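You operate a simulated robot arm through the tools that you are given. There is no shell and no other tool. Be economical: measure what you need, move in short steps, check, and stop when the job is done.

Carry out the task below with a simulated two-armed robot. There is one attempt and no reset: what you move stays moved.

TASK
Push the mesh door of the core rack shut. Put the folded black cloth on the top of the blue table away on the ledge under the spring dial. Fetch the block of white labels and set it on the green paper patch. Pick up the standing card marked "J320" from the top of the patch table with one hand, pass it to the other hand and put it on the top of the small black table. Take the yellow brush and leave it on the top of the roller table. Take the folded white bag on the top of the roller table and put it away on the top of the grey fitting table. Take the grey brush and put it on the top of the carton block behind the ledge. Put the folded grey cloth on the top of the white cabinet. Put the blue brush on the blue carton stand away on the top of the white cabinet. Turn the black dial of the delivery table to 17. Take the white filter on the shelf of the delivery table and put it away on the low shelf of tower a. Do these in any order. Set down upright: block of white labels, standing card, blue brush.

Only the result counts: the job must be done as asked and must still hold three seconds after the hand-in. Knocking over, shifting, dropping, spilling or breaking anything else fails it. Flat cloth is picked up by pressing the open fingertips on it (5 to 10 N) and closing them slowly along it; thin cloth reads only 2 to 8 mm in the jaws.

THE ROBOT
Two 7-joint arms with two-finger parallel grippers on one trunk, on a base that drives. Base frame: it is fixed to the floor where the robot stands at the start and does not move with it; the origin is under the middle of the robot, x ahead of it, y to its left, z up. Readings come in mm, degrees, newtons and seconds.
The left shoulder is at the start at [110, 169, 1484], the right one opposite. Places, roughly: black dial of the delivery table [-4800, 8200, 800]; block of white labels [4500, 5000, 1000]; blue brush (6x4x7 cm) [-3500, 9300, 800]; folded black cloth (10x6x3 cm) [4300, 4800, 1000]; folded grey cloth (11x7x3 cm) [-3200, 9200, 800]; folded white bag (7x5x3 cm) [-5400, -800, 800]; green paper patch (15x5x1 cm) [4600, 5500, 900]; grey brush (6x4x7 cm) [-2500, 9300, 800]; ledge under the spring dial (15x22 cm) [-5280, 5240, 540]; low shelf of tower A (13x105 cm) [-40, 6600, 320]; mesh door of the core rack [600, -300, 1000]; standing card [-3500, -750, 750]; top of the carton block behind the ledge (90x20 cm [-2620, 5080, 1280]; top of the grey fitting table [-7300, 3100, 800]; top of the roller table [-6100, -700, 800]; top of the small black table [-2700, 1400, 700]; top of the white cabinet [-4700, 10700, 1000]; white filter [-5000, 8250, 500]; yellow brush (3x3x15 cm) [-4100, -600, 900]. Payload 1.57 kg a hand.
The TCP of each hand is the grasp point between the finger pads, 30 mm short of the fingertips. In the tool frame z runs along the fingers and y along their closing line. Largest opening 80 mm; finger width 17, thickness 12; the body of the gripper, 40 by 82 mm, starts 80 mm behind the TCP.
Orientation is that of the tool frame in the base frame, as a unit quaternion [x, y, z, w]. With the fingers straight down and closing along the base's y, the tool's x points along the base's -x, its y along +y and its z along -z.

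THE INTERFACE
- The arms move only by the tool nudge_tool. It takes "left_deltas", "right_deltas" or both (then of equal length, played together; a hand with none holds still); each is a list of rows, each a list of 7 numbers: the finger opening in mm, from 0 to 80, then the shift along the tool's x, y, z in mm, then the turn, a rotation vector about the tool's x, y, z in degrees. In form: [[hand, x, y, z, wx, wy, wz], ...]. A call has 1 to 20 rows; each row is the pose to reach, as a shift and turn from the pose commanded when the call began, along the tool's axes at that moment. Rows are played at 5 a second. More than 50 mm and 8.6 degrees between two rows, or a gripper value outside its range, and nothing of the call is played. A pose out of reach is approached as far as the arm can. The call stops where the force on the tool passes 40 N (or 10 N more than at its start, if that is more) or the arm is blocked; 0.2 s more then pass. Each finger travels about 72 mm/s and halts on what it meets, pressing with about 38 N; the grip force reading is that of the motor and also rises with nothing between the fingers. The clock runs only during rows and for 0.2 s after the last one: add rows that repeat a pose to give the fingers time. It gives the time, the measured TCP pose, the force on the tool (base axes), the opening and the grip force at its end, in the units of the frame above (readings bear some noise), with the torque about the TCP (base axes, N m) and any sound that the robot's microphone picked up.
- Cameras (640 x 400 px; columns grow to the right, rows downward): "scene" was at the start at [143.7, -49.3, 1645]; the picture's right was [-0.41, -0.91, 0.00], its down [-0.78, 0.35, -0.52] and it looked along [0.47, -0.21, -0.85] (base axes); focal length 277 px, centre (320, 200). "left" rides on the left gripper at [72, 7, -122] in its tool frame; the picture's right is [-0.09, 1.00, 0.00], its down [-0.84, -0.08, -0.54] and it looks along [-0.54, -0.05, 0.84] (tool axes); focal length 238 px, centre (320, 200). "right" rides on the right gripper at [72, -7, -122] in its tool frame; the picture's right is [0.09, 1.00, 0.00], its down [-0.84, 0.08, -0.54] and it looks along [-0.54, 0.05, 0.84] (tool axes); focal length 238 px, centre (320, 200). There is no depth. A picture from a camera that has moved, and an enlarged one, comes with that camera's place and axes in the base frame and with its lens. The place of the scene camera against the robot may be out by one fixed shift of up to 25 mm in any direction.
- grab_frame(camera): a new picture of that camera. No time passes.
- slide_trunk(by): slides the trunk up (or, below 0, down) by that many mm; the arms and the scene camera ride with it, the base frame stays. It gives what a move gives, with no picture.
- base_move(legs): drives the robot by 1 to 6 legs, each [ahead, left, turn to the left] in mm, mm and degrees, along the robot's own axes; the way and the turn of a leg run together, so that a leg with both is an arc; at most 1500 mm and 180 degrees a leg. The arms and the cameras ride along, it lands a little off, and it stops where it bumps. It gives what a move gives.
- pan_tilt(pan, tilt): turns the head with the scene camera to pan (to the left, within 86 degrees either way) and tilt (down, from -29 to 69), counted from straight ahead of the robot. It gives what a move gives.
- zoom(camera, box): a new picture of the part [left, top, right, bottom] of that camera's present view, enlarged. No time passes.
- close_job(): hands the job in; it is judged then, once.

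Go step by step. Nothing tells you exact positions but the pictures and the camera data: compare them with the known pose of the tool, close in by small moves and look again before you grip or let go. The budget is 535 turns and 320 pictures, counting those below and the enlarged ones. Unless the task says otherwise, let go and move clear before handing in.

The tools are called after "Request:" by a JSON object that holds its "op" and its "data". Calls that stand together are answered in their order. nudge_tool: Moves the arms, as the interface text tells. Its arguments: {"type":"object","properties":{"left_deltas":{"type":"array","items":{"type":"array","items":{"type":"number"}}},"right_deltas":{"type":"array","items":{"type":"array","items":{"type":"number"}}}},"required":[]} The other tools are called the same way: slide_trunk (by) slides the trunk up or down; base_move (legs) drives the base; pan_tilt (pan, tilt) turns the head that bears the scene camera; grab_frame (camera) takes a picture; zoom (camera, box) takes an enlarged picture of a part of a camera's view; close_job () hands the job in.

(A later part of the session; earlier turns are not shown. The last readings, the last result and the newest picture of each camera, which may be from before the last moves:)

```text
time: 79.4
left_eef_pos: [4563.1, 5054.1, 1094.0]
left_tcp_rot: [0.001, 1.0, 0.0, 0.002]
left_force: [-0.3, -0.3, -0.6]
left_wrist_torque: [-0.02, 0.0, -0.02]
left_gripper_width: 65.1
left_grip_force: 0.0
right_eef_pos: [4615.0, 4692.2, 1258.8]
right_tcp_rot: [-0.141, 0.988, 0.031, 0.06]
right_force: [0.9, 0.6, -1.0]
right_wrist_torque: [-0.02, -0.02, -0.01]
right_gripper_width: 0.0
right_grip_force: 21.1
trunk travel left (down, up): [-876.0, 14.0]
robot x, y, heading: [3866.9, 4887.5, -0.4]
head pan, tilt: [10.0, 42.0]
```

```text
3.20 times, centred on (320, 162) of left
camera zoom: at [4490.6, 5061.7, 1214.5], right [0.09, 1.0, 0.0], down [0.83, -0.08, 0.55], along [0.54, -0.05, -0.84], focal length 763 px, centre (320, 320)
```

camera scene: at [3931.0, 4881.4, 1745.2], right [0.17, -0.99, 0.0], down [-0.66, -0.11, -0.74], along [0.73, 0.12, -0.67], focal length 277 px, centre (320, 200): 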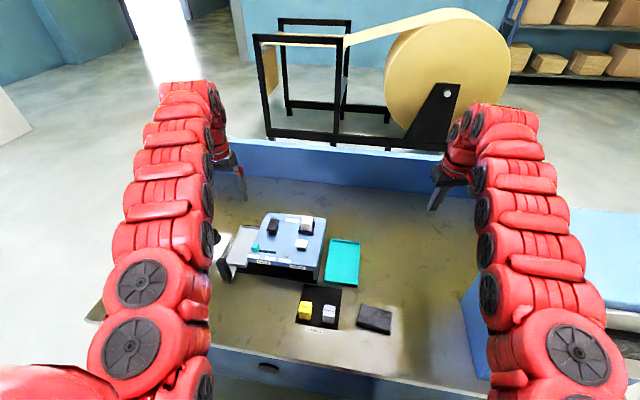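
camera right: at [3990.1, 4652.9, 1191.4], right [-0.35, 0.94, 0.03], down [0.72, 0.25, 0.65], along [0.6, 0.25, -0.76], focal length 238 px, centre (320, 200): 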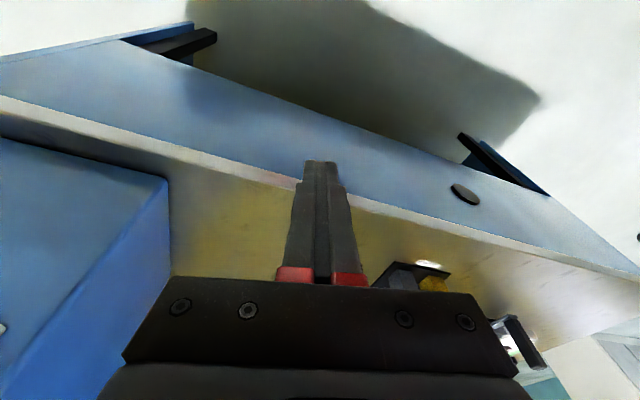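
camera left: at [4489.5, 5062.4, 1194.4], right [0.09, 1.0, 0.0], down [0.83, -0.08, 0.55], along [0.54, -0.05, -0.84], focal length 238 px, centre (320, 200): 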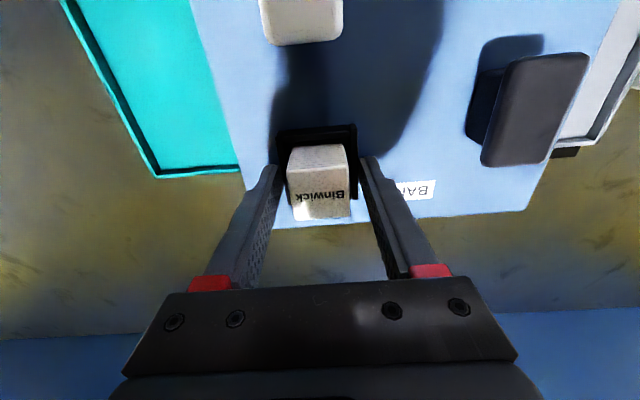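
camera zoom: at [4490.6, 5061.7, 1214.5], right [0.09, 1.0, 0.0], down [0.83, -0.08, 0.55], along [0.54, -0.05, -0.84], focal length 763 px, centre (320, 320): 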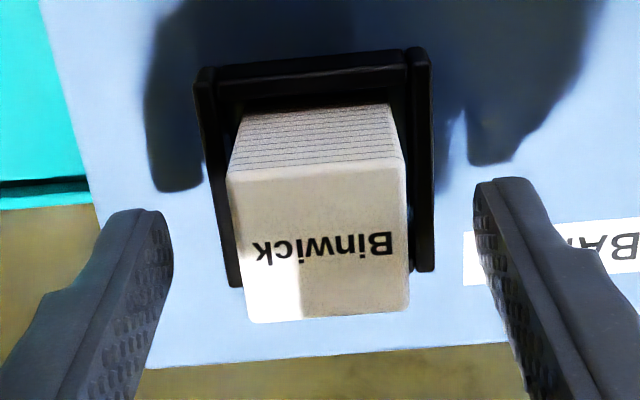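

The tray wall top is about 1044 and the block top about 1079. I set the fingertips at 1052 and close on the block.

Request:
{"op": "nudge_tool", "data": {"left_deltas": [[62, 2, 1, 6, 0, 0, 0], [60, 3, 1, 11, 0, 0, 0], [50, 3, 1, 11, 0, 0, 0], [40, 3, 1, 11, 0, 0, 0], [32, 3, 1, 11, 0, 0, 0], [26, 3, 1, 11, 0, 0, 0], [26, 3, 1, 11, 0, 0, 0]]}}

```text
time: 81.0
left_eef_pos: [4559.9, 5055.3, 1082.9]
left_tcp_rot: [0.001, 1.0, 0.0, 0.002]
left_force: [0.3, 0.7, 0.3]
left_wrist_torque: [0.04, 0.07, 0.04]
left_gripper_width: 32.6
left_grip_force: 38.4
right_eef_pos: [4614.8, 4692.8, 1257.5]
right_tcp_rot: [-0.14, 0.988, 0.031, 0.06]
right_force: [-0.2, 0.7, 0.1]
right_wrist_torque: [-0.01, 0.0, 0.01]
right_gripper_width: 0.0
right_grip_force: 21.0
trunk travel left (down, up): [-876.0, 14.0]
robot x, y, heading: [3863.0, 4888.5, -0.1]
head pan, tilt: [10.0, 42.0]
```

I have the block at 32.6 mm. I lift it straight up.

Request:
{"op": "nudge_tool", "data": {"left_deltas": [[24, 0, 0, -12, 0, 0, 0], [24, 0, 0, -30, 0, 0, 0], [24, 0, 0, -60, 0, 0, 0], [24, 0, 0, -90, 0, 0, 0], [24, 0, 0, -120, 0, 0, 0]]}}

Request:
{"op": "grab_frame", "data": {"camera": "left"}}

Request:
{"op": "grab_frame", "data": {"camera": "scene"}}

```text
time: 82.2
left_eef_pos: [4558.5, 5056.0, 1203.8]
left_tcp_rot: [0.0, 1.0, 0.0, 0.003]
left_force: [-0.3, 0.4, 0.2]
left_wrist_torque: [-0.01, -0.05, 0.01]
left_gripper_width: 32.9
left_grip_force: 38.1
right_eef_pos: [4615.7, 4693.2, 1258.4]
right_tcp_rot: [-0.14, 0.988, 0.031, 0.059]
right_force: [0.1, -0.4, -0.6]
right_wrist_torque: [-0.02, 0.02, 0.01]
right_gripper_width: 0.0
right_grip_force: 21.3
trunk travel left (down, up): [-876.0, 14.0]
robot x, y, heading: [3865.7, 4889.2, -0.4]
head pan, tilt: [10.0, 42.0]
```

```text
288 pictures are left
camera left: at [4485.1, 5063.4, 1325.3], right [0.09, 1.0, 0.0], down [0.83, -0.08, 0.55], along [0.54, -0.05, -0.84], focal length 238 px, centre (320, 200)
```

left: 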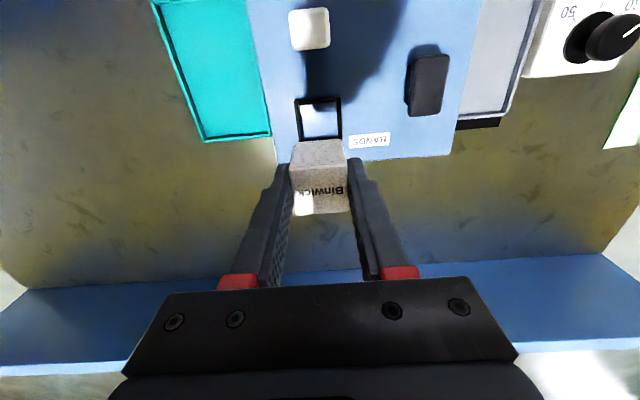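

```text
287 pictures are left
camera scene: at [4028.8, 4881.3, 1745.3], right [0.17, -0.99, 0.0], down [-0.66, -0.11, -0.74], along [0.73, 0.13, -0.67], focal length 277 px, centre (320, 200)
```

scene: 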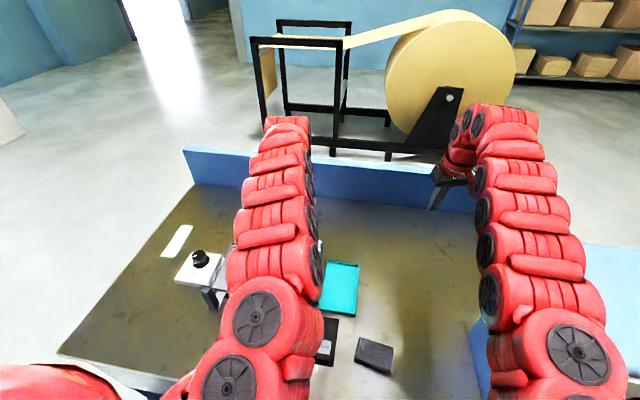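

The block is held and the tray is empty. The green patch is near (4600,5555), so I drive left about 490 mm to bring the hand over it.

Request:
{"op": "base_move", "data": {"legs": [[0, 490, 0.3]]}}

Request:
{"op": "grab_frame", "data": {"camera": "left"}}

```text
time: 85.1
left_eef_pos: [4562.5, 5536.5, 1203.0]
left_tcp_rot: [0.004, 1.0, 0.0, 0.001]
left_force: [0.0, 0.7, -1.6]
left_wrist_torque: [0.03, 0.0, 0.01]
left_gripper_width: 32.8
left_grip_force: 37.7
right_eef_pos: [4617.4, 5174.8, 1258.4]
right_tcp_rot: [-0.138, 0.988, 0.031, 0.06]
right_force: [0.5, 0.1, -0.4]
right_wrist_torque: [0.03, -0.02, -0.02]
right_gripper_width: 0.3
right_grip_force: 21.3
trunk travel left (down, up): [-876.0, 14.0]
robot x, y, heading: [3868.4, 5374.0, -0.1]
head pan, tilt: [10.0, 42.0]
```

```text
286 pictures are left
camera left: at [4489.3, 5544.9, 1324.9], right [0.1, 1.0, 0.0], down [0.83, -0.08, 0.55], along [0.54, -0.05, -0.84], focal length 238 px, centre (320, 200)
```

left: 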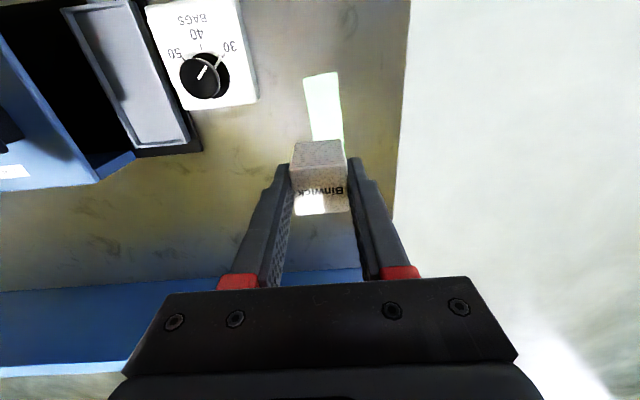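

The patch's axis runs along x at y≈5546, centred near x≈4600. I move over it and partly down, then check.

Request:
{"op": "nudge_tool", "data": {"left_deltas": [[24, -20, 5, 20, 0, 0, 0], [24, -37, 9, 50, 0, 0, 0], [24, -37, 9, 90, 0, 0, 0], [24, -37, 9, 120, 0, 0, 0], [24, -37, 9, 150, 0, 0, 0], [24, -37, 9, 150, 0, 0, 0]]}}

Request:
{"op": "grab_frame", "data": {"camera": "left"}}

Request:
{"op": "grab_frame", "data": {"camera": "scene"}}

```text
time: 86.5
left_eef_pos: [4587.4, 5546.9, 1062.2]
left_tcp_rot: [0.002, 1.0, 0.0, 0.003]
left_force: [-0.4, 0.2, 0.4]
left_wrist_torque: [0.01, 0.0, -0.02]
left_gripper_width: 33.0
left_grip_force: 38.0
left hand out of reach, approached as far as the arm can: row 4, 5, 6
right_eef_pos: [4618.0, 5175.2, 1258.2]
right_tcp_rot: [-0.138, 0.988, 0.031, 0.06]
right_force: [-0.6, 0.2, 0.8]
right_wrist_torque: [-0.03, 0.01, -0.03]
right_gripper_width: 0.0
right_grip_force: 21.3
trunk travel left (down, up): [-876.0, 14.0]
robot x, y, heading: [3867.2, 5380.1, -0.4]
head pan, tilt: [10.0, 42.0]
```

```text
285 pictures are left
camera left: at [4515.2, 5554.2, 1183.2], right [0.1, 1.0, 0.0], down [0.83, -0.08, 0.55], along [0.54, -0.05, -0.84], focal length 238 px, centre (320, 200)
```

left: 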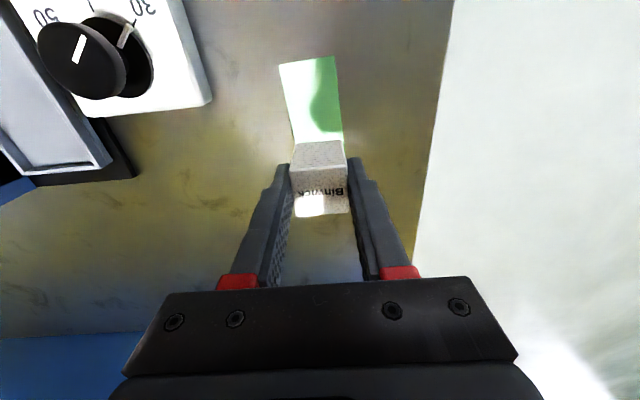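

```text
284 pictures are left
camera scene: at [4031.8, 5366.5, 1745.3], right [0.17, -0.99, 0.0], down [-0.66, -0.11, -0.74], along [0.73, 0.12, -0.67], focal length 277 px, centre (320, 200)
```

scene: 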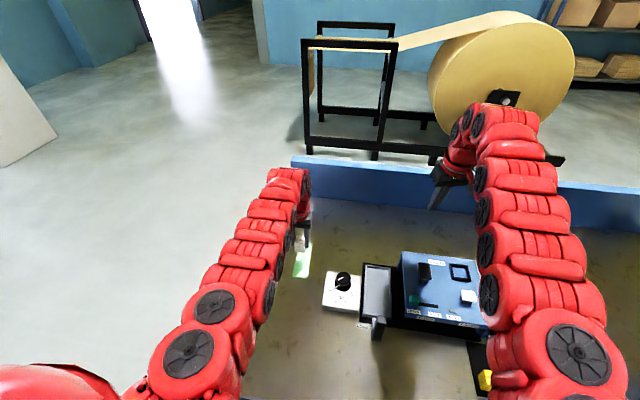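

The hand is aligned with the patch at y≈5546, but the arm is at its reach limit downward. I lower the trunk for the rest.

Request:
{"op": "slide_trunk", "data": {"by": -60}}

Request:
{"op": "nudge_tool", "data": {"left_deltas": [[24, 0, 0, 0, 0, 0, 0]]}}

Request:
{"op": "grab_frame", "data": {"camera": "left"}}

```text
time: 87.5
left_eef_pos: [4588.9, 5546.8, 1002.4]
left_tcp_rot: [0.003, 1.0, 0.0, 0.003]
left_force: [0.5, 0.8, 0.0]
left_wrist_torque: [-0.02, 0.0, 0.02]
left_gripper_width: 32.6
left_grip_force: 37.6
right_eef_pos: [4617.6, 5176.1, 1199.8]
right_tcp_rot: [-0.138, 0.988, 0.031, 0.06]
right_force: [-0.1, -0.3, 0.1]
right_wrist_torque: [0.0, 0.01, 0.01]
right_gripper_width: 0.0
right_grip_force: 21.2
trunk travel left (down, up): [-816.0, 74.0]
robot x, y, heading: [3869.0, 5371.9, -0.7]
head pan, tilt: [10.0, 42.0]
```

```text
time: 87.9
left_eef_pos: [4589.2, 5546.4, 1001.9]
left_tcp_rot: [0.003, 1.0, 0.0, 0.001]
left_force: [0.6, -0.7, 0.3]
left_wrist_torque: [-0.01, 0.0, 0.02]
left_gripper_width: 32.9
left_grip_force: 38.1
right_eef_pos: [4618.8, 5174.8, 1199.2]
right_tcp_rot: [-0.138, 0.988, 0.031, 0.059]
right_force: [-0.4, 0.2, -0.5]
right_wrist_torque: [-0.03, -0.02, 0.01]
right_gripper_width: 0.0
right_grip_force: 21.1
trunk travel left (down, up): [-816.0, 74.0]
robot x, y, heading: [3870.1, 5377.2, -0.4]
head pan, tilt: [10.0, 42.0]
```

```text
283 pictures are left
camera left: at [4515.7, 5553.9, 1123.0], right [0.1, 1.0, 0.0], down [0.83, -0.08, 0.55], along [0.54, -0.05, -0.84], focal length 238 px, centre (320, 200)
```

left: 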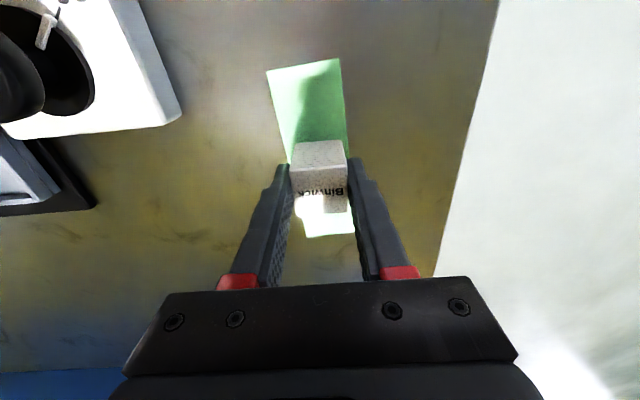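

Both ends of the patch show around the block, so the position is good. I lower by small steps until contact.

Request:
{"op": "slide_trunk", "data": {"by": -12}}

Request:
{"op": "nudge_tool", "data": {"left_deltas": [[24, 0, 0, 2, 0, 0, 0], [24, 0, 0, 4, 0, 0, 0], [24, 0, 0, 6, 0, 0, 0]]}}

```text
time: 88.5
left_eef_pos: [4588.6, 5546.9, 989.7]
left_tcp_rot: [0.003, 1.0, 0.001, 0.001]
left_force: [-0.3, 0.6, -0.5]
left_wrist_torque: [0.0, -0.02, 0.0]
left_gripper_width: 33.0
left_grip_force: 38.0
right_eef_pos: [4618.1, 5175.7, 1185.4]
right_tcp_rot: [-0.137, 0.988, 0.031, 0.06]
right_force: [0.1, -0.1, 0.7]
right_wrist_torque: [0.0, -0.02, 0.02]
right_gripper_width: 0.0
right_grip_force: 20.9
trunk travel left (down, up): [-804.0, 86.0]
robot x, y, heading: [3870.0, 5376.6, -0.4]
head pan, tilt: [10.0, 42.0]
```

```text
time: 89.3
left_eef_pos: [4587.9, 5545.7, 986.9]
left_tcp_rot: [0.003, 1.0, 0.0, 0.006]
left_force: [3.3, 3.1, 21.9]
left_wrist_torque: [0.07, 0.0, -0.02]
left_gripper_width: 32.6
left_grip_force: 38.0
right_eef_pos: [4615.3, 5174.8, 1187.9]
right_tcp_rot: [-0.138, 0.988, 0.033, 0.061]
right_force: [0.2, -0.6, -0.3]
right_wrist_torque: [0.03, -0.04, 0.03]
right_gripper_width: 0.2
right_grip_force: 20.8
trunk travel left (down, up): [-804.0, 86.0]
robot x, y, heading: [3867.6, 5375.5, -0.5]
head pan, tilt: [10.0, 42.0]
```

The block touched down at TCP z≈987. I ease off, open gently and rise.

Request:
{"op": "nudge_tool", "data": {"left_deltas": [[24, 0, 0, -2, 0, 0, 0], [36, 0, 0, -3, 0, 0, 0], [45, 0, 0, -3, 0, 0, 0], [55, 0, 0, -3, 0, 0, 0], [55, 0, 0, -15, 0, 0, 0], [55, 0, 0, -45, 0, 0, 0], [55, 0, 0, -80, 0, 0, 0], [55, 0, 0, -110, 0, 0, 0]]}}

Request:
{"op": "grab_frame", "data": {"camera": "left"}}

```text
time: 91.1
left_eef_pos: [4586.4, 5546.0, 1095.6]
left_tcp_rot: [0.004, 1.0, 0.0, 0.003]
left_force: [0.8, 0.2, 0.1]
left_wrist_torque: [0.04, 0.0, 0.02]
left_gripper_width: 54.8
left_grip_force: 0.0
right_eef_pos: [4617.4, 5175.0, 1186.4]
right_tcp_rot: [-0.138, 0.988, 0.031, 0.06]
right_force: [-0.6, -1.0, 0.2]
right_wrist_torque: [-0.01, -0.01, -0.02]
right_gripper_width: 0.0
right_grip_force: 21.6
trunk travel left (down, up): [-804.0, 86.0]
robot x, y, heading: [3867.5, 5378.9, -0.4]
head pan, tilt: [10.0, 42.0]
```

```text
282 pictures are left
camera left: at [4512.7, 5553.3, 1216.0], right [0.1, 1.0, 0.0], down [0.83, -0.08, 0.55], along [0.54, -0.05, -0.84], focal length 238 px, centre (320, 200)
```

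left: 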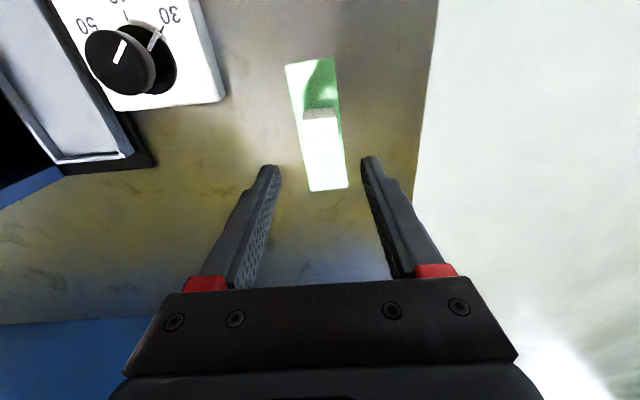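

The labels stand on the patch. Next is the black cloth near (4340,4782): I raise, straighten the right hand, back up and shift right.

Request:
{"op": "nudge_tool", "data": {"right_deltas": [[40, 0, 0, 0, 1.2, 2.3, 5.3], [80, 0, 0, 0, 2.4, 4.6, 10.6], [80, 0, 0, 0, 3.6, 6.9, 15.9], [80, 0, 0, 0, 3.6, 6.9, 15.9]]}}

Request:
{"op": "base_move", "data": {"legs": [[-230, 0, 0], [0, -393, 0.4]]}}

Request:
{"op": "grab_frame", "data": {"camera": "right"}}

```text
time: 92.1
left_eef_pos: [4586.1, 5545.6, 1094.7]
left_tcp_rot: [0.003, 1.0, -0.001, 0.002]
left_force: [0.9, -0.3, -0.4]
left_wrist_torque: [-0.02, -0.01, -0.01]
left_gripper_width: 54.9
left_grip_force: 0.0
right_eef_pos: [4587.0, 5161.4, 1204.3]
right_tcp_rot: [0.001, 1.0, -0.001, -0.001]
right_force: [0.7, 0.0, -0.1]
right_wrist_torque: [-0.01, 0.03, -0.02]
right_gripper_width: 79.9
right_grip_force: 0.2
right hand out of reach, approached as far as the arm can: row 1, 2, 3, 4
trunk travel left (down, up): [-804.0, 86.0]
robot x, y, heading: [3869.3, 5373.8, -0.5]
head pan, tilt: [10.0, 42.0]
```

```text
time: 95.9
left_eef_pos: [4352.7, 5163.8, 1093.4]
left_tcp_rot: [0.002, 1.0, -0.001, 0.003]
left_force: [-0.5, 0.2, 0.8]
left_wrist_torque: [-0.01, 0.03, 0.0]
left_gripper_width: 54.8
left_grip_force: 0.1
right_eef_pos: [4355.4, 4778.0, 1202.9]
right_tcp_rot: [-0.003, 1.0, -0.001, 0.001]
right_force: [-0.7, -0.8, 0.6]
right_wrist_torque: [-0.03, -0.01, -0.02]
right_gripper_width: 79.9
right_grip_force: 0.0
trunk travel left (down, up): [-804.0, 86.0]
robot x, y, heading: [3632.9, 4990.0, -0.2]
head pan, tilt: [10.0, 42.0]
```

```text
281 pictures are left
camera right: at [4283.4, 4772.0, 1327.4], right [-0.1, 1.0, 0.0], down [0.84, 0.08, 0.54], along [0.54, 0.05, -0.84], focal length 238 px, centre (320, 200)
```

right: 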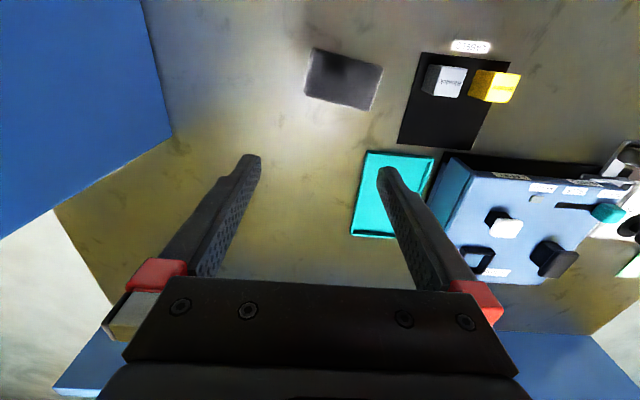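

The cloth lies at about (4317,4807) with its long side roughly along y. I turn the right hand about −81° so it closes across the 6 cm width, and hover over it.

Request:
{"op": "nudge_tool", "data": {"right_deltas": [[80, 4, 3, 0, 0, 0, -8.2], [80, 8, 6, 0, 0, 0, -16.4], [80, 12, 9, 0, 0, 0, -24.6], [80, 16, 12, 5, 0, 0, -32.8], [80, 20, 15, 10, 0, 0, -41], [80, 24, 18, 20, 0, 0, -49], [80, 28, 21, 30, 0, 0, -57], [80, 32, 24, 45, 0, 0, -65], [80, 36, 27, 60, 0, 0, -73], [80, 38, 29, 75, 0, 0, -81], [80, 38, 29, 75, 0, 0, -81]]}}

Request:
{"op": "grab_frame", "data": {"camera": "right"}}

```text
time: 98.3
left_eef_pos: [4352.8, 5164.5, 1095.2]
left_tcp_rot: [0.001, 1.0, 0.0, 0.003]
left_force: [-0.7, -0.4, -0.3]
left_wrist_torque: [0.04, 0.0, -0.02]
left_gripper_width: 55.1
left_grip_force: 0.0
right_eef_pos: [4317.4, 4805.9, 1130.0]
right_tcp_rot: [-0.652, 0.758, 0.0, 0.0]
right_force: [0.1, 0.8, -0.4]
right_wrist_torque: [0.02, 0.01, 0.03]
right_gripper_width: 80.1
right_grip_force: 0.1
trunk travel left (down, up): [-804.0, 86.0]
robot x, y, heading: [3632.9, 4988.6, -0.1]
head pan, tilt: [10.0, 42.0]
```

```text
280 pictures are left
camera right: at [4312.8, 4734.9, 1252.0], right [-1.0, 0.06, 0.0], down [0.05, 0.84, 0.54], along [0.03, 0.54, -0.84], focal length 238 px, centre (320, 200)
```

right: 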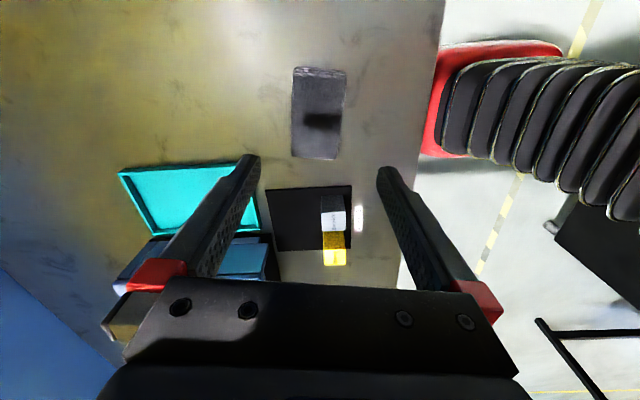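

The hand is centred over the cloth and aligned. I descend to straddle it and close slowly.

Request:
{"op": "nudge_tool", "data": {"right_deltas": [[80, -2, 0, 40, 0, 0, 0], [80, -3, 0, 80, 0, 0, 0], [80, -3, 0, 115, 0, 0, 0], [80, -3, 0, 135, 0, 0, 0], [80, -3, 0, 145, 0, 0, 0], [80, -3, 0, 153, 0, 0, 0], [80, -3, 0, 153, 0, 0, 0]]}}

Request:
{"op": "grab_frame", "data": {"camera": "right"}}

```text
time: 99.9
left_eef_pos: [4353.4, 5163.7, 1094.6]
left_tcp_rot: [0.001, 1.0, 0.0, 0.003]
left_force: [-0.5, -0.1, 0.0]
left_wrist_torque: [0.0, 0.0, 0.02]
left_gripper_width: 55.1
left_grip_force: 0.1
right_eef_pos: [4315.9, 4808.4, 976.8]
right_tcp_rot: [-0.651, 0.759, 0.0, -0.001]
right_force: [0.2, 0.1, -0.7]
right_wrist_torque: [0.01, -0.02, 0.0]
right_gripper_width: 80.0
right_grip_force: 0.1
trunk travel left (down, up): [-804.0, 86.0]
robot x, y, heading: [3636.0, 4987.9, -0.1]
head pan, tilt: [10.0, 42.0]
```

```text
279 pictures are left
camera right: at [4312.4, 4737.6, 1099.3], right [-1.0, 0.06, 0.0], down [0.05, 0.84, 0.54], along [0.03, 0.54, -0.84], focal length 238 px, centre (320, 200)
```

right: 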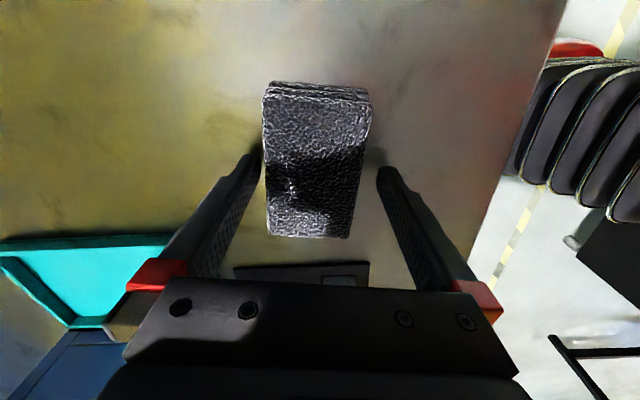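

Request:
{"op": "nudge_tool", "data": {"right_deltas": [[74, 0, 0, 1, 0, 0, 0], [68, 0, 0, 2, 0, 0, 0], [62, 0, 0, 2, 0, 0, 0], [56, 0, 0, 2, 0, 0, 0], [50, 0, 0, 2, 0, 0, 0], [45, 0, 0, 2, 0, 0, 0], [40, 0, 0, 2, 0, 0, 0], [40, 0, 0, 2, 0, 0, 0]]}}

Request:
{"op": "grab_frame", "data": {"camera": "right"}}

```text
time: 101.7
left_eef_pos: [4353.6, 5163.9, 1094.2]
left_tcp_rot: [0.001, 1.0, 0.0, 0.003]
left_force: [0.0, 0.3, -0.5]
left_wrist_torque: [-0.01, 0.01, -0.02]
left_gripper_width: 55.0
left_grip_force: 0.1
right_eef_pos: [4317.8, 4809.7, 973.3]
right_tcp_rot: [-0.652, 0.758, 0.0, 0.0]
right_force: [0.5, 0.3, 1.5]
right_wrist_torque: [0.0, -0.06, 0.03]
right_gripper_width: 58.7
right_grip_force: 38.1
trunk travel left (down, up): [-804.0, 86.0]
robot x, y, heading: [3636.6, 4990.3, -0.2]
head pan, tilt: [10.0, 42.0]
```

```text
278 pictures are left
camera right: at [4313.0, 4737.9, 1097.4], right [-1.0, 0.06, 0.0], down [0.05, 0.84, 0.54], along [0.03, 0.54, -0.84], focal length 238 px, centre (320, 200)
```

right: 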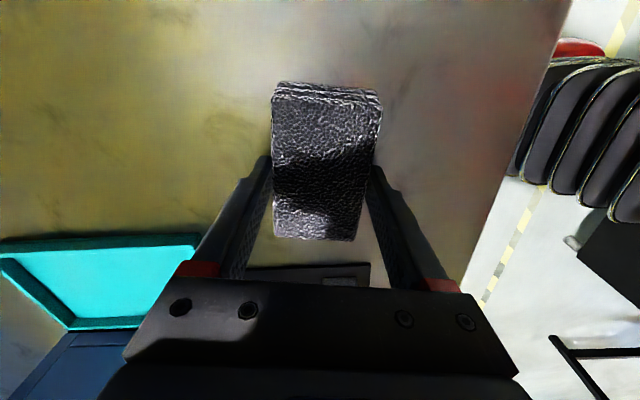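

The cloth is gripped at 58.7 mm. I lift it.

Request:
{"op": "nudge_tool", "data": {"right_deltas": [[40, 0, 0, -15, 0, 0, 0], [40, 0, 0, -50, 0, 0, 0], [40, 0, 0, -90, 0, 0, 0], [40, 0, 0, -130, 0, 0, 0], [40, 0, 0, -170, 0, 0, 0], [40, 0, 0, -200, 0, 0, 0]]}}

Request:
{"op": "grab_frame", "data": {"camera": "right"}}

```text
time: 103.1
left_eef_pos: [4353.4, 5163.1, 1094.4]
left_tcp_rot: [0.0, 1.0, 0.0, 0.004]
left_force: [-0.7, -0.3, -0.2]
left_wrist_torque: [-0.01, -0.03, -0.01]
left_gripper_width: 55.0
left_grip_force: 0.1
right_eef_pos: [4318.6, 4810.1, 1174.4]
right_tcp_rot: [-0.651, 0.759, -0.001, -0.001]
right_force: [-0.2, 0.2, -0.4]
right_wrist_torque: [-0.01, -0.01, 0.03]
right_gripper_width: 59.1
right_grip_force: 38.2
trunk travel left (down, up): [-804.0, 86.0]
robot x, y, heading: [3634.2, 4989.5, -0.2]
head pan, tilt: [10.0, 42.0]
```

```text
277 pictures are left
camera right: at [4314.0, 4739.3, 1297.6], right [-1.0, 0.06, 0.0], down [0.05, 0.84, 0.54], along [0.03, 0.54, -0.84], focal length 238 px, centre (320, 200)
```

right: 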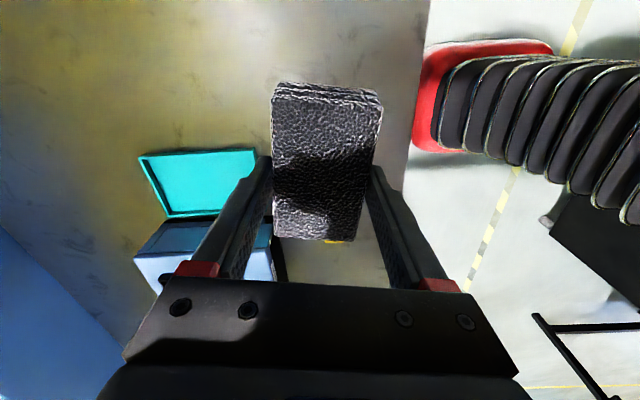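

The cloth is held. I back away from the table, clear the gantry and head west.

Request:
{"op": "base_move", "data": {"legs": [[-350, 0, 0], [0, -1290, 0], [0, 0, -157], [1300, 0, 0], [1286, 0, 0], [0, 0, -23]]}}

Request:
{"op": "pan_tilt", "data": {"pan": 0, "tilt": 12}}

Request:
{"op": "grab_frame", "data": {"camera": "scene"}}

```text
time: 131.0
left_eef_pos: [211.1, 2660.1, 1094.8]
left_tcp_rot: [1.0, -0.025, -0.002, 0.0]
left_force: [-0.2, -0.6, -0.1]
left_wrist_torque: [0.01, -0.03, 0.0]
left_gripper_width: 54.9
left_grip_force: 0.1
right_eef_pos: [262.2, 3011.7, 1173.2]
right_tcp_rot: [0.775, 0.632, 0.0, -0.001]
right_force: [0.2, 0.0, -0.3]
right_wrist_torque: [-0.03, 0.02, 0.02]
right_gripper_width: 58.9
right_grip_force: 38.2
trunk travel left (down, up): [-804.0, 86.0]
robot x, y, heading: [935.9, 2799.7, 176.8]
head pan, tilt: [10.0, 42.0]
```

```text
time: 132.0
left_eef_pos: [210.9, 2660.6, 1094.2]
left_tcp_rot: [1.0, -0.026, -0.003, -0.001]
left_force: [0.9, -0.9, 0.6]
left_wrist_torque: [0.0, 0.01, 0.02]
left_gripper_width: 54.9
left_grip_force: 0.1
right_eef_pos: [262.2, 3010.9, 1173.1]
right_tcp_rot: [0.774, 0.633, 0.0, 0.0]
right_force: [-0.4, 0.0, -1.0]
right_wrist_torque: [0.03, 0.02, 0.01]
right_gripper_width: 58.6
right_grip_force: 38.3
trunk travel left (down, up): [-804.0, 86.0]
robot x, y, heading: [935.1, 2802.7, 176.9]
head pan, tilt: [0.0, 12.0]
```

```text
276 pictures are left
camera scene: at [764.0, 2787.7, 1720.5], right [0.05, 1.0, 0.0], down [0.21, -0.01, -0.98], along [-0.98, 0.05, -0.21], focal length 277 px, centre (320, 200)
```

scene: 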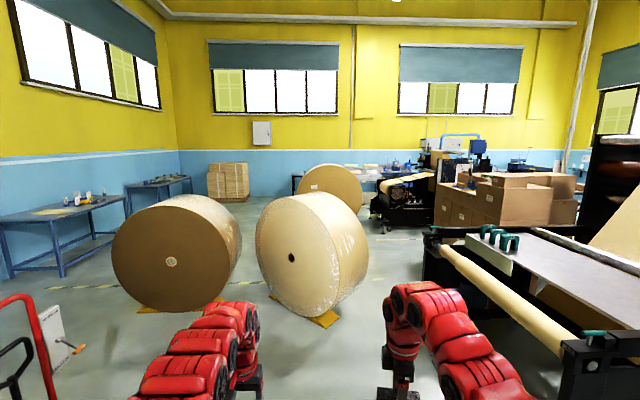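

Heading west I see two big rolls, a long conveyor on the right and a red stand at left. The gap between roll and conveyor is tight, so I look toward the south aisle.

Request:
{"op": "pan_tilt", "data": {"pan": 45, "tilt": 18}}

Request:
{"op": "grab_frame", "data": {"camera": "scene"}}

Request:
{"op": "pan_tilt", "data": {"pan": -40, "tilt": 18}}

Request:
{"op": "grab_frame", "data": {"camera": "scene"}}

```text
time: 133.1
left_eef_pos: [210.1, 2660.3, 1094.1]
left_tcp_rot: [1.0, -0.025, -0.002, 0.0]
left_force: [0.6, -1.1, 0.9]
left_wrist_torque: [-0.02, -0.02, 0.01]
left_gripper_width: 55.1
left_grip_force: 0.1
right_eef_pos: [262.4, 3010.9, 1173.6]
right_tcp_rot: [0.775, 0.632, 0.0, 0.0]
right_force: [-0.8, 0.6, 0.1]
right_wrist_torque: [-0.01, 0.01, -0.01]
right_gripper_width: 58.8
right_grip_force: 38.2
trunk travel left (down, up): [-804.0, 86.0]
robot x, y, heading: [933.1, 2798.1, 176.9]
head pan, tilt: [45.0, 18.0]
```

```text
275 pictures are left
camera scene: at [787.6, 2720.8, 1710.8], right [-0.67, 0.74, 0.0], down [0.23, 0.21, -0.95], along [-0.71, -0.64, -0.31], focal length 277 px, centre (320, 200)
```

scene: 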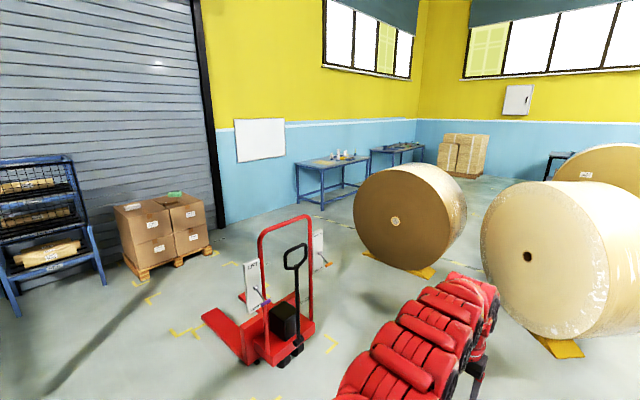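

```text
time: 134.7
left_eef_pos: [211.3, 2660.8, 1094.0]
left_tcp_rot: [1.0, -0.026, -0.002, 0.0]
left_force: [-0.2, 0.4, 0.4]
left_wrist_torque: [-0.03, 0.03, -0.04]
left_gripper_width: 55.2
left_grip_force: 0.1
right_eef_pos: [261.6, 3011.1, 1173.7]
right_tcp_rot: [0.774, 0.633, -0.001, 0.0]
right_force: [-0.1, -0.3, -1.3]
right_wrist_torque: [0.03, -0.02, -0.01]
right_gripper_width: 58.8
right_grip_force: 37.8
trunk travel left (down, up): [-804.0, 86.0]
robot x, y, heading: [940.6, 2802.9, 177.1]
head pan, tilt: [-40.0, 18.0]
```

```text
274 pictures are left
camera scene: at [788.8, 2846.8, 1710.8], right [0.68, 0.73, 0.0], down [0.23, -0.21, -0.95], along [-0.7, 0.65, -0.31], focal length 277 px, centre (320, 200)
```

scene: 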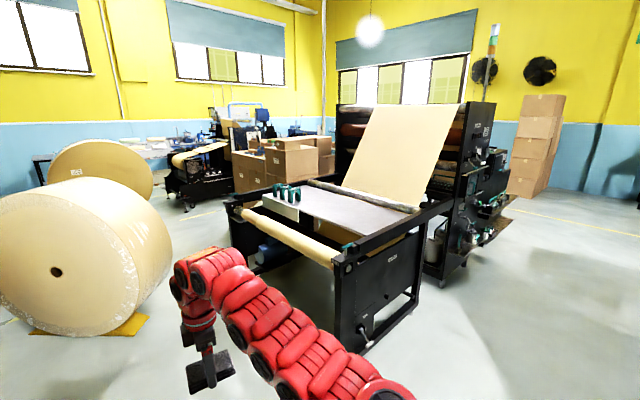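

South aisle: a pallet jack near (-120,1000), cartons at (-650,-470), then an open lane along y≈100. I move around and drive west along it.

Request:
{"op": "base_move", "data": {"legs": [[-200, 0, 0], [0, 1350, 0], [0, 1350, 3], [1400, 0, 0]]}}

Request:
{"op": "pan_tilt", "data": {"pan": 0, "tilt": 15}}

Request:
{"op": "grab_frame", "data": {"camera": "scene"}}

```text
time: 155.5
left_eef_pos: [-1066.5, -135.0, 1094.8]
left_tcp_rot: [1.0, 0.02, -0.003, 0.001]
left_force: [0.3, -0.1, 0.5]
left_wrist_torque: [0.02, 0.01, 0.0]
left_gripper_width: 55.2
left_grip_force: 0.1
right_eef_pos: [-1046.4, 218.5, 1173.8]
right_tcp_rot: [0.746, 0.666, 0.0, 0.0]
right_force: [0.1, 0.4, -0.3]
right_wrist_torque: [0.01, 0.02, 0.0]
right_gripper_width: 59.0
right_grip_force: 38.0
trunk travel left (down, up): [-804.0, 86.0]
robot x, y, heading: [-355.7, 64.0, -178.0]
head pan, tilt: [-40.0, 18.0]
```

```text
time: 156.6
left_eef_pos: [-1067.3, -134.3, 1095.4]
left_tcp_rot: [1.0, 0.019, -0.002, 0.0]
left_force: [-0.9, -0.3, -0.2]
left_wrist_torque: [-0.01, 0.03, -0.02]
left_gripper_width: 54.9
left_grip_force: 0.1
right_eef_pos: [-1046.7, 218.1, 1173.6]
right_tcp_rot: [0.746, 0.666, 0.0, 0.0]
right_force: [0.9, 0.0, -0.2]
right_wrist_torque: [-0.03, 0.0, 0.02]
right_gripper_width: 58.8
right_grip_force: 38.1
trunk travel left (down, up): [-804.0, 86.0]
robot x, y, heading: [-358.9, 66.4, -178.0]
head pan, tilt: [0.0, 15.0]
```

```text
273 pictures are left
camera scene: at [-529.4, 40.2, 1715.7], right [-0.03, 1.0, 0.0], down [0.26, 0.01, -0.97], along [-0.97, -0.03, -0.26], focal length 277 px, centre (320, 200)
```

scene: 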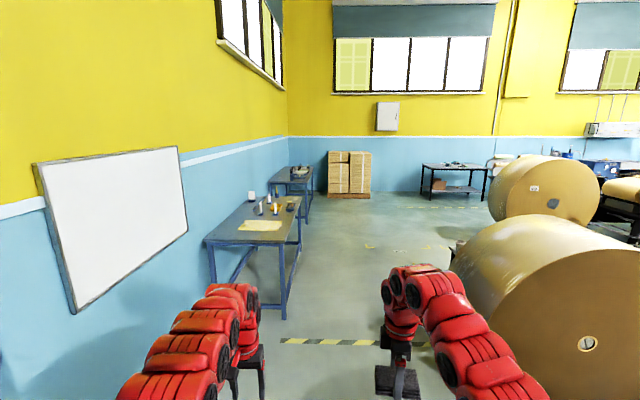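

The lane is clear. I drive on past the roll to stand by the patch table.

Request:
{"op": "base_move", "data": {"legs": [[1400, -230, -2], [1350, 0, 0]]}}

Request:
{"op": "pan_tilt", "data": {"pan": 60, "tilt": 30}}

Request:
{"op": "grab_frame", "data": {"camera": "scene"}}

```text
time: 170.0
left_eef_pos: [-3830.0, 151.7, 1094.7]
left_tcp_rot: [1.0, -0.007, -0.002, 0.0]
left_force: [0.2, 0.9, 0.8]
left_wrist_torque: [-0.01, -0.02, -0.01]
left_gripper_width: 54.9
left_grip_force: 0.1
right_eef_pos: [-3791.3, 502.8, 1173.3]
right_tcp_rot: [0.763, 0.646, 0.001, 0.0]
right_force: [-0.4, -0.2, -0.2]
right_wrist_torque: [0.01, 0.04, 0.0]
right_gripper_width: 58.7
right_grip_force: 38.1
trunk travel left (down, up): [-804.0, 86.0]
robot x, y, heading: [-3108.2, 317.6, 179.1]
head pan, tilt: [0.0, 15.0]
```

```text
time: 171.3
left_eef_pos: [-3828.2, 150.1, 1093.6]
left_tcp_rot: [1.0, -0.007, -0.002, 0.0]
left_force: [-0.6, 0.3, 0.1]
left_wrist_torque: [0.01, 0.01, -0.01]
left_gripper_width: 54.9
left_grip_force: 0.1
right_eef_pos: [-3789.8, 501.7, 1173.8]
right_tcp_rot: [0.763, 0.646, 0.0, 0.0]
right_force: [-0.4, 0.1, -0.3]
right_wrist_torque: [-0.03, 0.04, -0.01]
right_gripper_width: 58.6
right_grip_force: 38.0
trunk travel left (down, up): [-804.0, 86.0]
robot x, y, heading: [-3109.7, 317.1, 179.0]
head pan, tilt: [60.0, 30.0]
```

```text
272 pictures are left
camera scene: at [-3235.7, 218.0, 1691.5], right [-0.86, 0.52, 0.0], down [0.26, 0.43, -0.87], along [-0.45, -0.74, -0.5], focal length 277 px, centre (320, 200)
```

scene: 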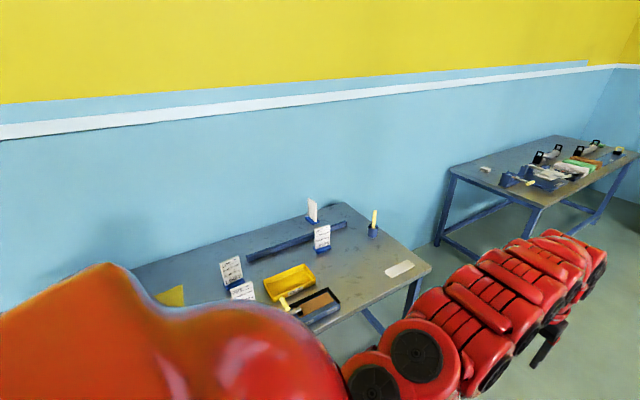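

The yellow brush stands in a blue holder near (-4131,-691). I drive alongside and turn to face the table.

Request:
{"op": "base_move", "data": {"legs": [[1166, 0, 0], [0, 0, 91]]}}

Request:
{"op": "pan_tilt", "data": {"pan": 0, "tilt": 35}}

Request:
{"op": "grab_frame", "data": {"camera": "scene"}}

```text
time: 181.2
left_eef_pos: [-4072.6, -363.8, 1094.4]
left_tcp_rot: [0.696, 0.718, -0.002, 0.002]
left_force: [0.4, 0.3, -0.3]
left_wrist_torque: [0.01, 0.03, -0.03]
left_gripper_width: 55.2
left_grip_force: 0.0
right_eef_pos: [-4425.0, -341.9, 1173.8]
right_tcp_rot: [0.059, 0.998, 0.0, 0.0]
right_force: [-0.7, -0.3, -0.7]
right_wrist_torque: [0.01, -0.01, -0.04]
right_gripper_width: 58.7
right_grip_force: 38.2
trunk travel left (down, up): [-804.0, 86.0]
robot x, y, heading: [-4267.5, 345.6, -88.3]
head pan, tilt: [60.0, 30.0]
```

```text
time: 182.5
left_eef_pos: [-4071.7, -363.8, 1094.4]
left_tcp_rot: [0.696, 0.718, -0.002, 0.001]
left_force: [0.3, -0.9, 0.5]
left_wrist_torque: [-0.05, -0.04, -0.04]
left_gripper_width: 54.8
left_grip_force: 0.0
right_eef_pos: [-4425.8, -341.4, 1173.2]
right_tcp_rot: [0.06, 0.998, 0.0, -0.001]
right_force: [0.2, 0.3, -1.4]
right_wrist_torque: [-0.02, 0.0, -0.01]
right_gripper_width: 58.7
right_grip_force: 38.1
trunk travel left (down, up): [-804.0, 86.0]
robot x, y, heading: [-4270.1, 349.6, -88.2]
head pan, tilt: [0.0, 35.0]
```

```text
271 pictures are left
camera scene: at [-4264.6, 157.4, 1683.7], right [-1.0, -0.03, 0.0], down [-0.02, 0.57, -0.82], along [0.03, -0.82, -0.57], focal length 277 px, centre (320, 200)
```

scene: 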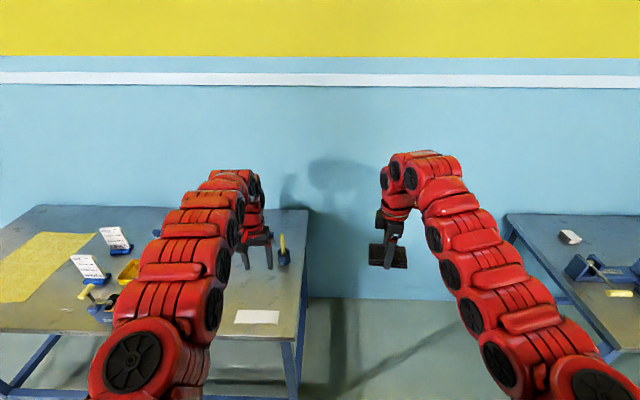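

Request:
{"op": "base_move", "data": {"legs": [[220, 0, 0]]}}

Request:
{"op": "grab_frame", "data": {"camera": "left"}}

Request:
{"op": "zoom", "data": {"camera": "scene", "box": [230, 200, 390, 300]}}

```text
time: 184.2
left_eef_pos: [-4063.0, -580.5, 1095.8]
left_tcp_rot: [0.694, 0.72, -0.001, 0.002]
left_force: [-0.2, 0.1, -0.8]
left_wrist_torque: [0.02, 0.0, -0.01]
left_gripper_width: 54.8
left_grip_force: 0.0
right_eef_pos: [-4417.3, -559.4, 1174.0]
right_tcp_rot: [0.057, 0.998, 0.0, 0.0]
right_force: [-0.2, 0.2, -1.5]
right_wrist_torque: [-0.05, -0.02, -0.05]
right_gripper_width: 58.8
right_grip_force: 37.8
trunk travel left (down, up): [-804.0, 86.0]
robot x, y, heading: [-4264.1, 129.3, -88.1]
head pan, tilt: [0.0, 35.0]
```

```text
270 pictures are left
camera left: at [-4060.0, -507.5, 1216.2], right [1.0, -0.06, 0.0], down [-0.05, -0.84, 0.55], along [-0.03, -0.55, -0.84], focal length 238 px, centre (320, 200)
```

left: 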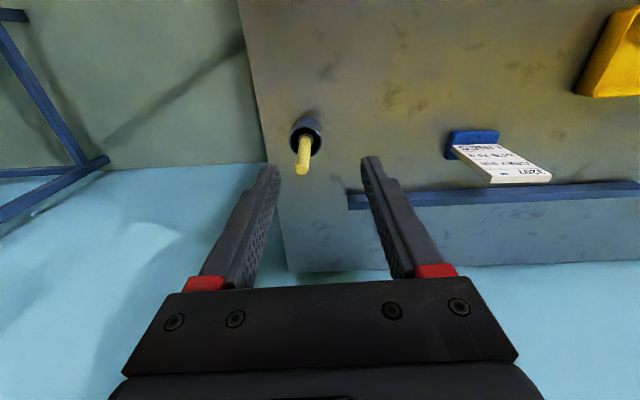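

```text
4.00 times, centred on (310, 250) of scene
camera zoom: at [-4257.6, -59.3, 1683.9], right [-1.0, -0.03, 0.0], down [-0.02, 0.57, -0.82], along [0.03, -0.82, -0.57], focal length 1108 px, centre (360, 0)
```

zoom: 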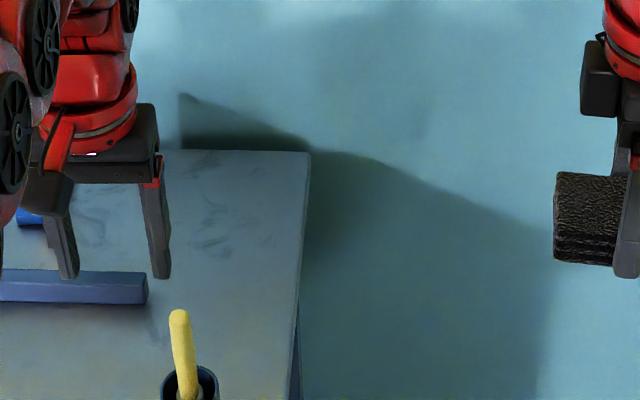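

The handle tip is near (-4091,-640,950) and the handle leans slightly. I come 70 mm nearer, align the left hand above it and open.

Request:
{"op": "base_move", "data": {"legs": [[60, 0, 0]]}}

Request:
{"op": "nudge_tool", "data": {"left_deltas": [[60, 0, -10, 0, 0, 0, 0], [60, 3, -20, 0, 0, 0, 0], [60, 5, -28, 0, 0, 0, 0], [60, 5, -28, 0, 0, 0, 0]]}}

Request:
{"op": "grab_frame", "data": {"camera": "left"}}

```text
time: 185.1
left_eef_pos: [-4062.2, -636.9, 1097.3]
left_tcp_rot: [0.695, 0.719, -0.004, 0.003]
left_force: [-0.3, 0.4, 0.2]
left_wrist_torque: [-0.03, 0.0, -0.01]
left_gripper_width: 54.9
left_grip_force: 0.1
right_eef_pos: [-4415.2, -614.8, 1176.3]
right_tcp_rot: [0.059, 0.998, -0.002, 0.0]
right_force: [0.3, 0.0, -0.5]
right_wrist_torque: [-0.01, 0.01, 0.0]
right_gripper_width: 58.9
right_grip_force: 38.2
trunk travel left (down, up): [-804.0, 86.0]
robot x, y, heading: [-4266.2, 68.8, -88.0]
head pan, tilt: [0.0, 35.0]
```

```text
time: 186.1
left_eef_pos: [-4088.9, -637.3, 1096.0]
left_tcp_rot: [0.695, 0.719, -0.002, 0.002]
left_force: [-0.5, 0.3, -1.1]
left_wrist_torque: [-0.01, 0.0, 0.01]
left_gripper_width: 59.9
left_grip_force: 0.1
right_eef_pos: [-4414.5, -619.1, 1174.1]
right_tcp_rot: [0.059, 0.998, 0.0, -0.001]
right_force: [0.1, -0.6, 0.3]
right_wrist_torque: [-0.01, 0.03, 0.0]
right_gripper_width: 58.8
right_grip_force: 38.1
trunk travel left (down, up): [-804.0, 86.0]
robot x, y, heading: [-4261.8, 66.9, -88.0]
head pan, tilt: [0.0, 35.0]
```

```text
268 pictures are left
camera left: at [-4086.3, -563.3, 1216.2], right [1.0, -0.06, 0.0], down [-0.05, -0.84, 0.55], along [-0.03, -0.55, -0.84], focal length 238 px, centre (320, 200)
```

left: 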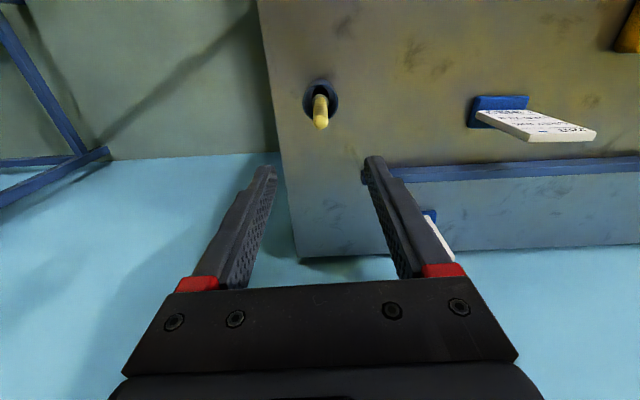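

The handle top is at about (-4089,-629,964). I shift 9 mm and lower with the trunk.

Request:
{"op": "nudge_tool", "data": {"left_deltas": [[60, 5, 0, 0, 0, 0, 0], [60, 9, 0, 0, 0, 0, 0]]}}

Request:
{"op": "slide_trunk", "data": {"by": -110}}

Request:
{"op": "grab_frame", "data": {"camera": "left"}}

```text
time: 186.7
left_eef_pos: [-4092.6, -629.5, 1096.5]
left_tcp_rot: [0.696, 0.718, -0.002, 0.003]
left_force: [0.0, 0.4, -0.2]
left_wrist_torque: [-0.02, -0.01, 0.0]
left_gripper_width: 60.1
left_grip_force: 0.0
right_eef_pos: [-4416.4, -619.1, 1173.3]
right_tcp_rot: [0.058, 0.998, 0.0, 0.0]
right_force: [-0.2, -0.6, 0.2]
right_wrist_torque: [0.0, -0.06, 0.02]
right_gripper_width: 58.8
right_grip_force: 37.7
trunk travel left (down, up): [-804.0, 86.0]
robot x, y, heading: [-4263.1, 72.8, -88.2]
head pan, tilt: [0.0, 35.0]
```

```text
time: 188.2
left_eef_pos: [-4092.2, -628.7, 986.9]
left_tcp_rot: [0.695, 0.719, -0.002, 0.002]
left_force: [0.3, 0.1, -0.4]
left_wrist_torque: [0.02, 0.01, -0.02]
left_gripper_width: 59.8
left_grip_force: 0.1
right_eef_pos: [-4416.4, -618.7, 1063.8]
right_tcp_rot: [0.059, 0.998, 0.001, 0.0]
right_force: [-0.3, -0.1, -0.5]
right_wrist_torque: [-0.03, 0.02, 0.0]
right_gripper_width: 59.0
right_grip_force: 38.1
trunk travel left (down, up): [-694.0, 196.0]
robot x, y, heading: [-4259.0, 71.1, -88.1]
head pan, tilt: [0.0, 35.0]
```

```text
267 pictures are left
camera left: at [-4087.4, -555.2, 1106.1], right [1.0, -0.06, 0.0], down [-0.05, -0.84, 0.55], along [-0.03, -0.55, -0.84], focal length 238 px, centre (320, 200)
```

left: 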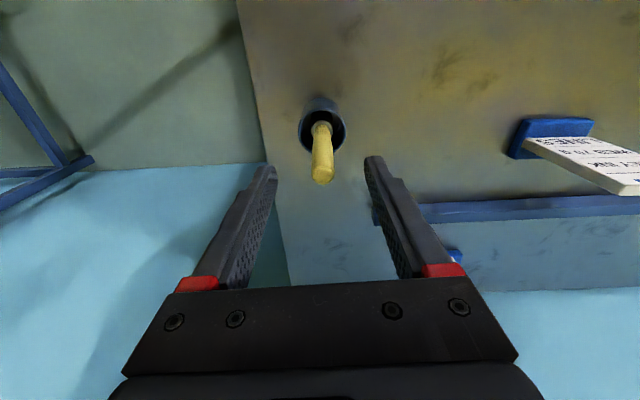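

Request:
{"op": "slide_trunk", "data": {"by": -50}}

Request:
{"op": "nudge_tool", "data": {"left_deltas": [[45, 0, 2, 0, 0, 0, 0], [32, 0, 2, 0, 0, 0, 0], [20, 0, 2, 0, 0, 0, 0], [8, 0, 2, 0, 0, 0, 0], [4, 0, 2, 0, 0, 0, 0], [4, 0, 2, 0, 0, 0, 0]]}}

Request:
{"op": "grab_frame", "data": {"camera": "left"}}

```text
time: 189.1
left_eef_pos: [-4089.9, -627.2, 934.1]
left_tcp_rot: [0.694, 0.72, -0.001, 0.002]
left_force: [-0.1, 0.3, -0.1]
left_wrist_torque: [-0.02, -0.02, 0.0]
left_gripper_width: 60.1
left_grip_force: 0.1
right_eef_pos: [-4415.5, -618.1, 1013.5]
right_tcp_rot: [0.059, 0.998, 0.0, -0.001]
right_force: [0.6, 0.4, -0.2]
right_wrist_torque: [-0.01, 0.02, 0.06]
right_gripper_width: 59.0
right_grip_force: 38.1
trunk travel left (down, up): [-644.0, 246.0]
robot x, y, heading: [-4259.5, 70.2, -88.3]
head pan, tilt: [0.0, 35.0]
```

```text
time: 190.5
left_eef_pos: [-4089.7, -628.2, 935.7]
left_tcp_rot: [0.694, 0.72, -0.002, 0.003]
left_force: [-0.7, 1.0, 0.8]
left_wrist_torque: [-0.01, 0.02, -0.01]
left_gripper_width: 16.9
left_grip_force: 32.1
right_eef_pos: [-4415.1, -619.6, 1014.2]
right_tcp_rot: [0.059, 0.998, 0.0, 0.0]
right_force: [0.0, -0.2, -0.5]
right_wrist_torque: [0.01, -0.01, 0.04]
right_gripper_width: 59.0
right_grip_force: 38.1
trunk travel left (down, up): [-644.0, 246.0]
robot x, y, heading: [-4261.7, 71.9, -88.1]
head pan, tilt: [0.0, 35.0]
```

```text
266 pictures are left
camera left: at [-4085.6, -555.3, 1055.9], right [1.0, -0.06, 0.0], down [-0.05, -0.84, 0.55], along [-0.03, -0.55, -0.84], focal length 238 px, centre (320, 200)
```

left: 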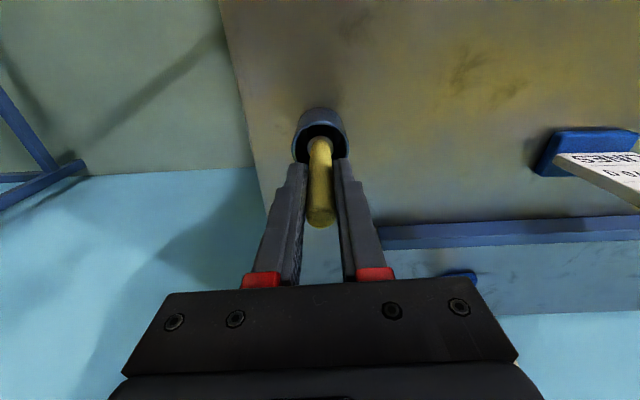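

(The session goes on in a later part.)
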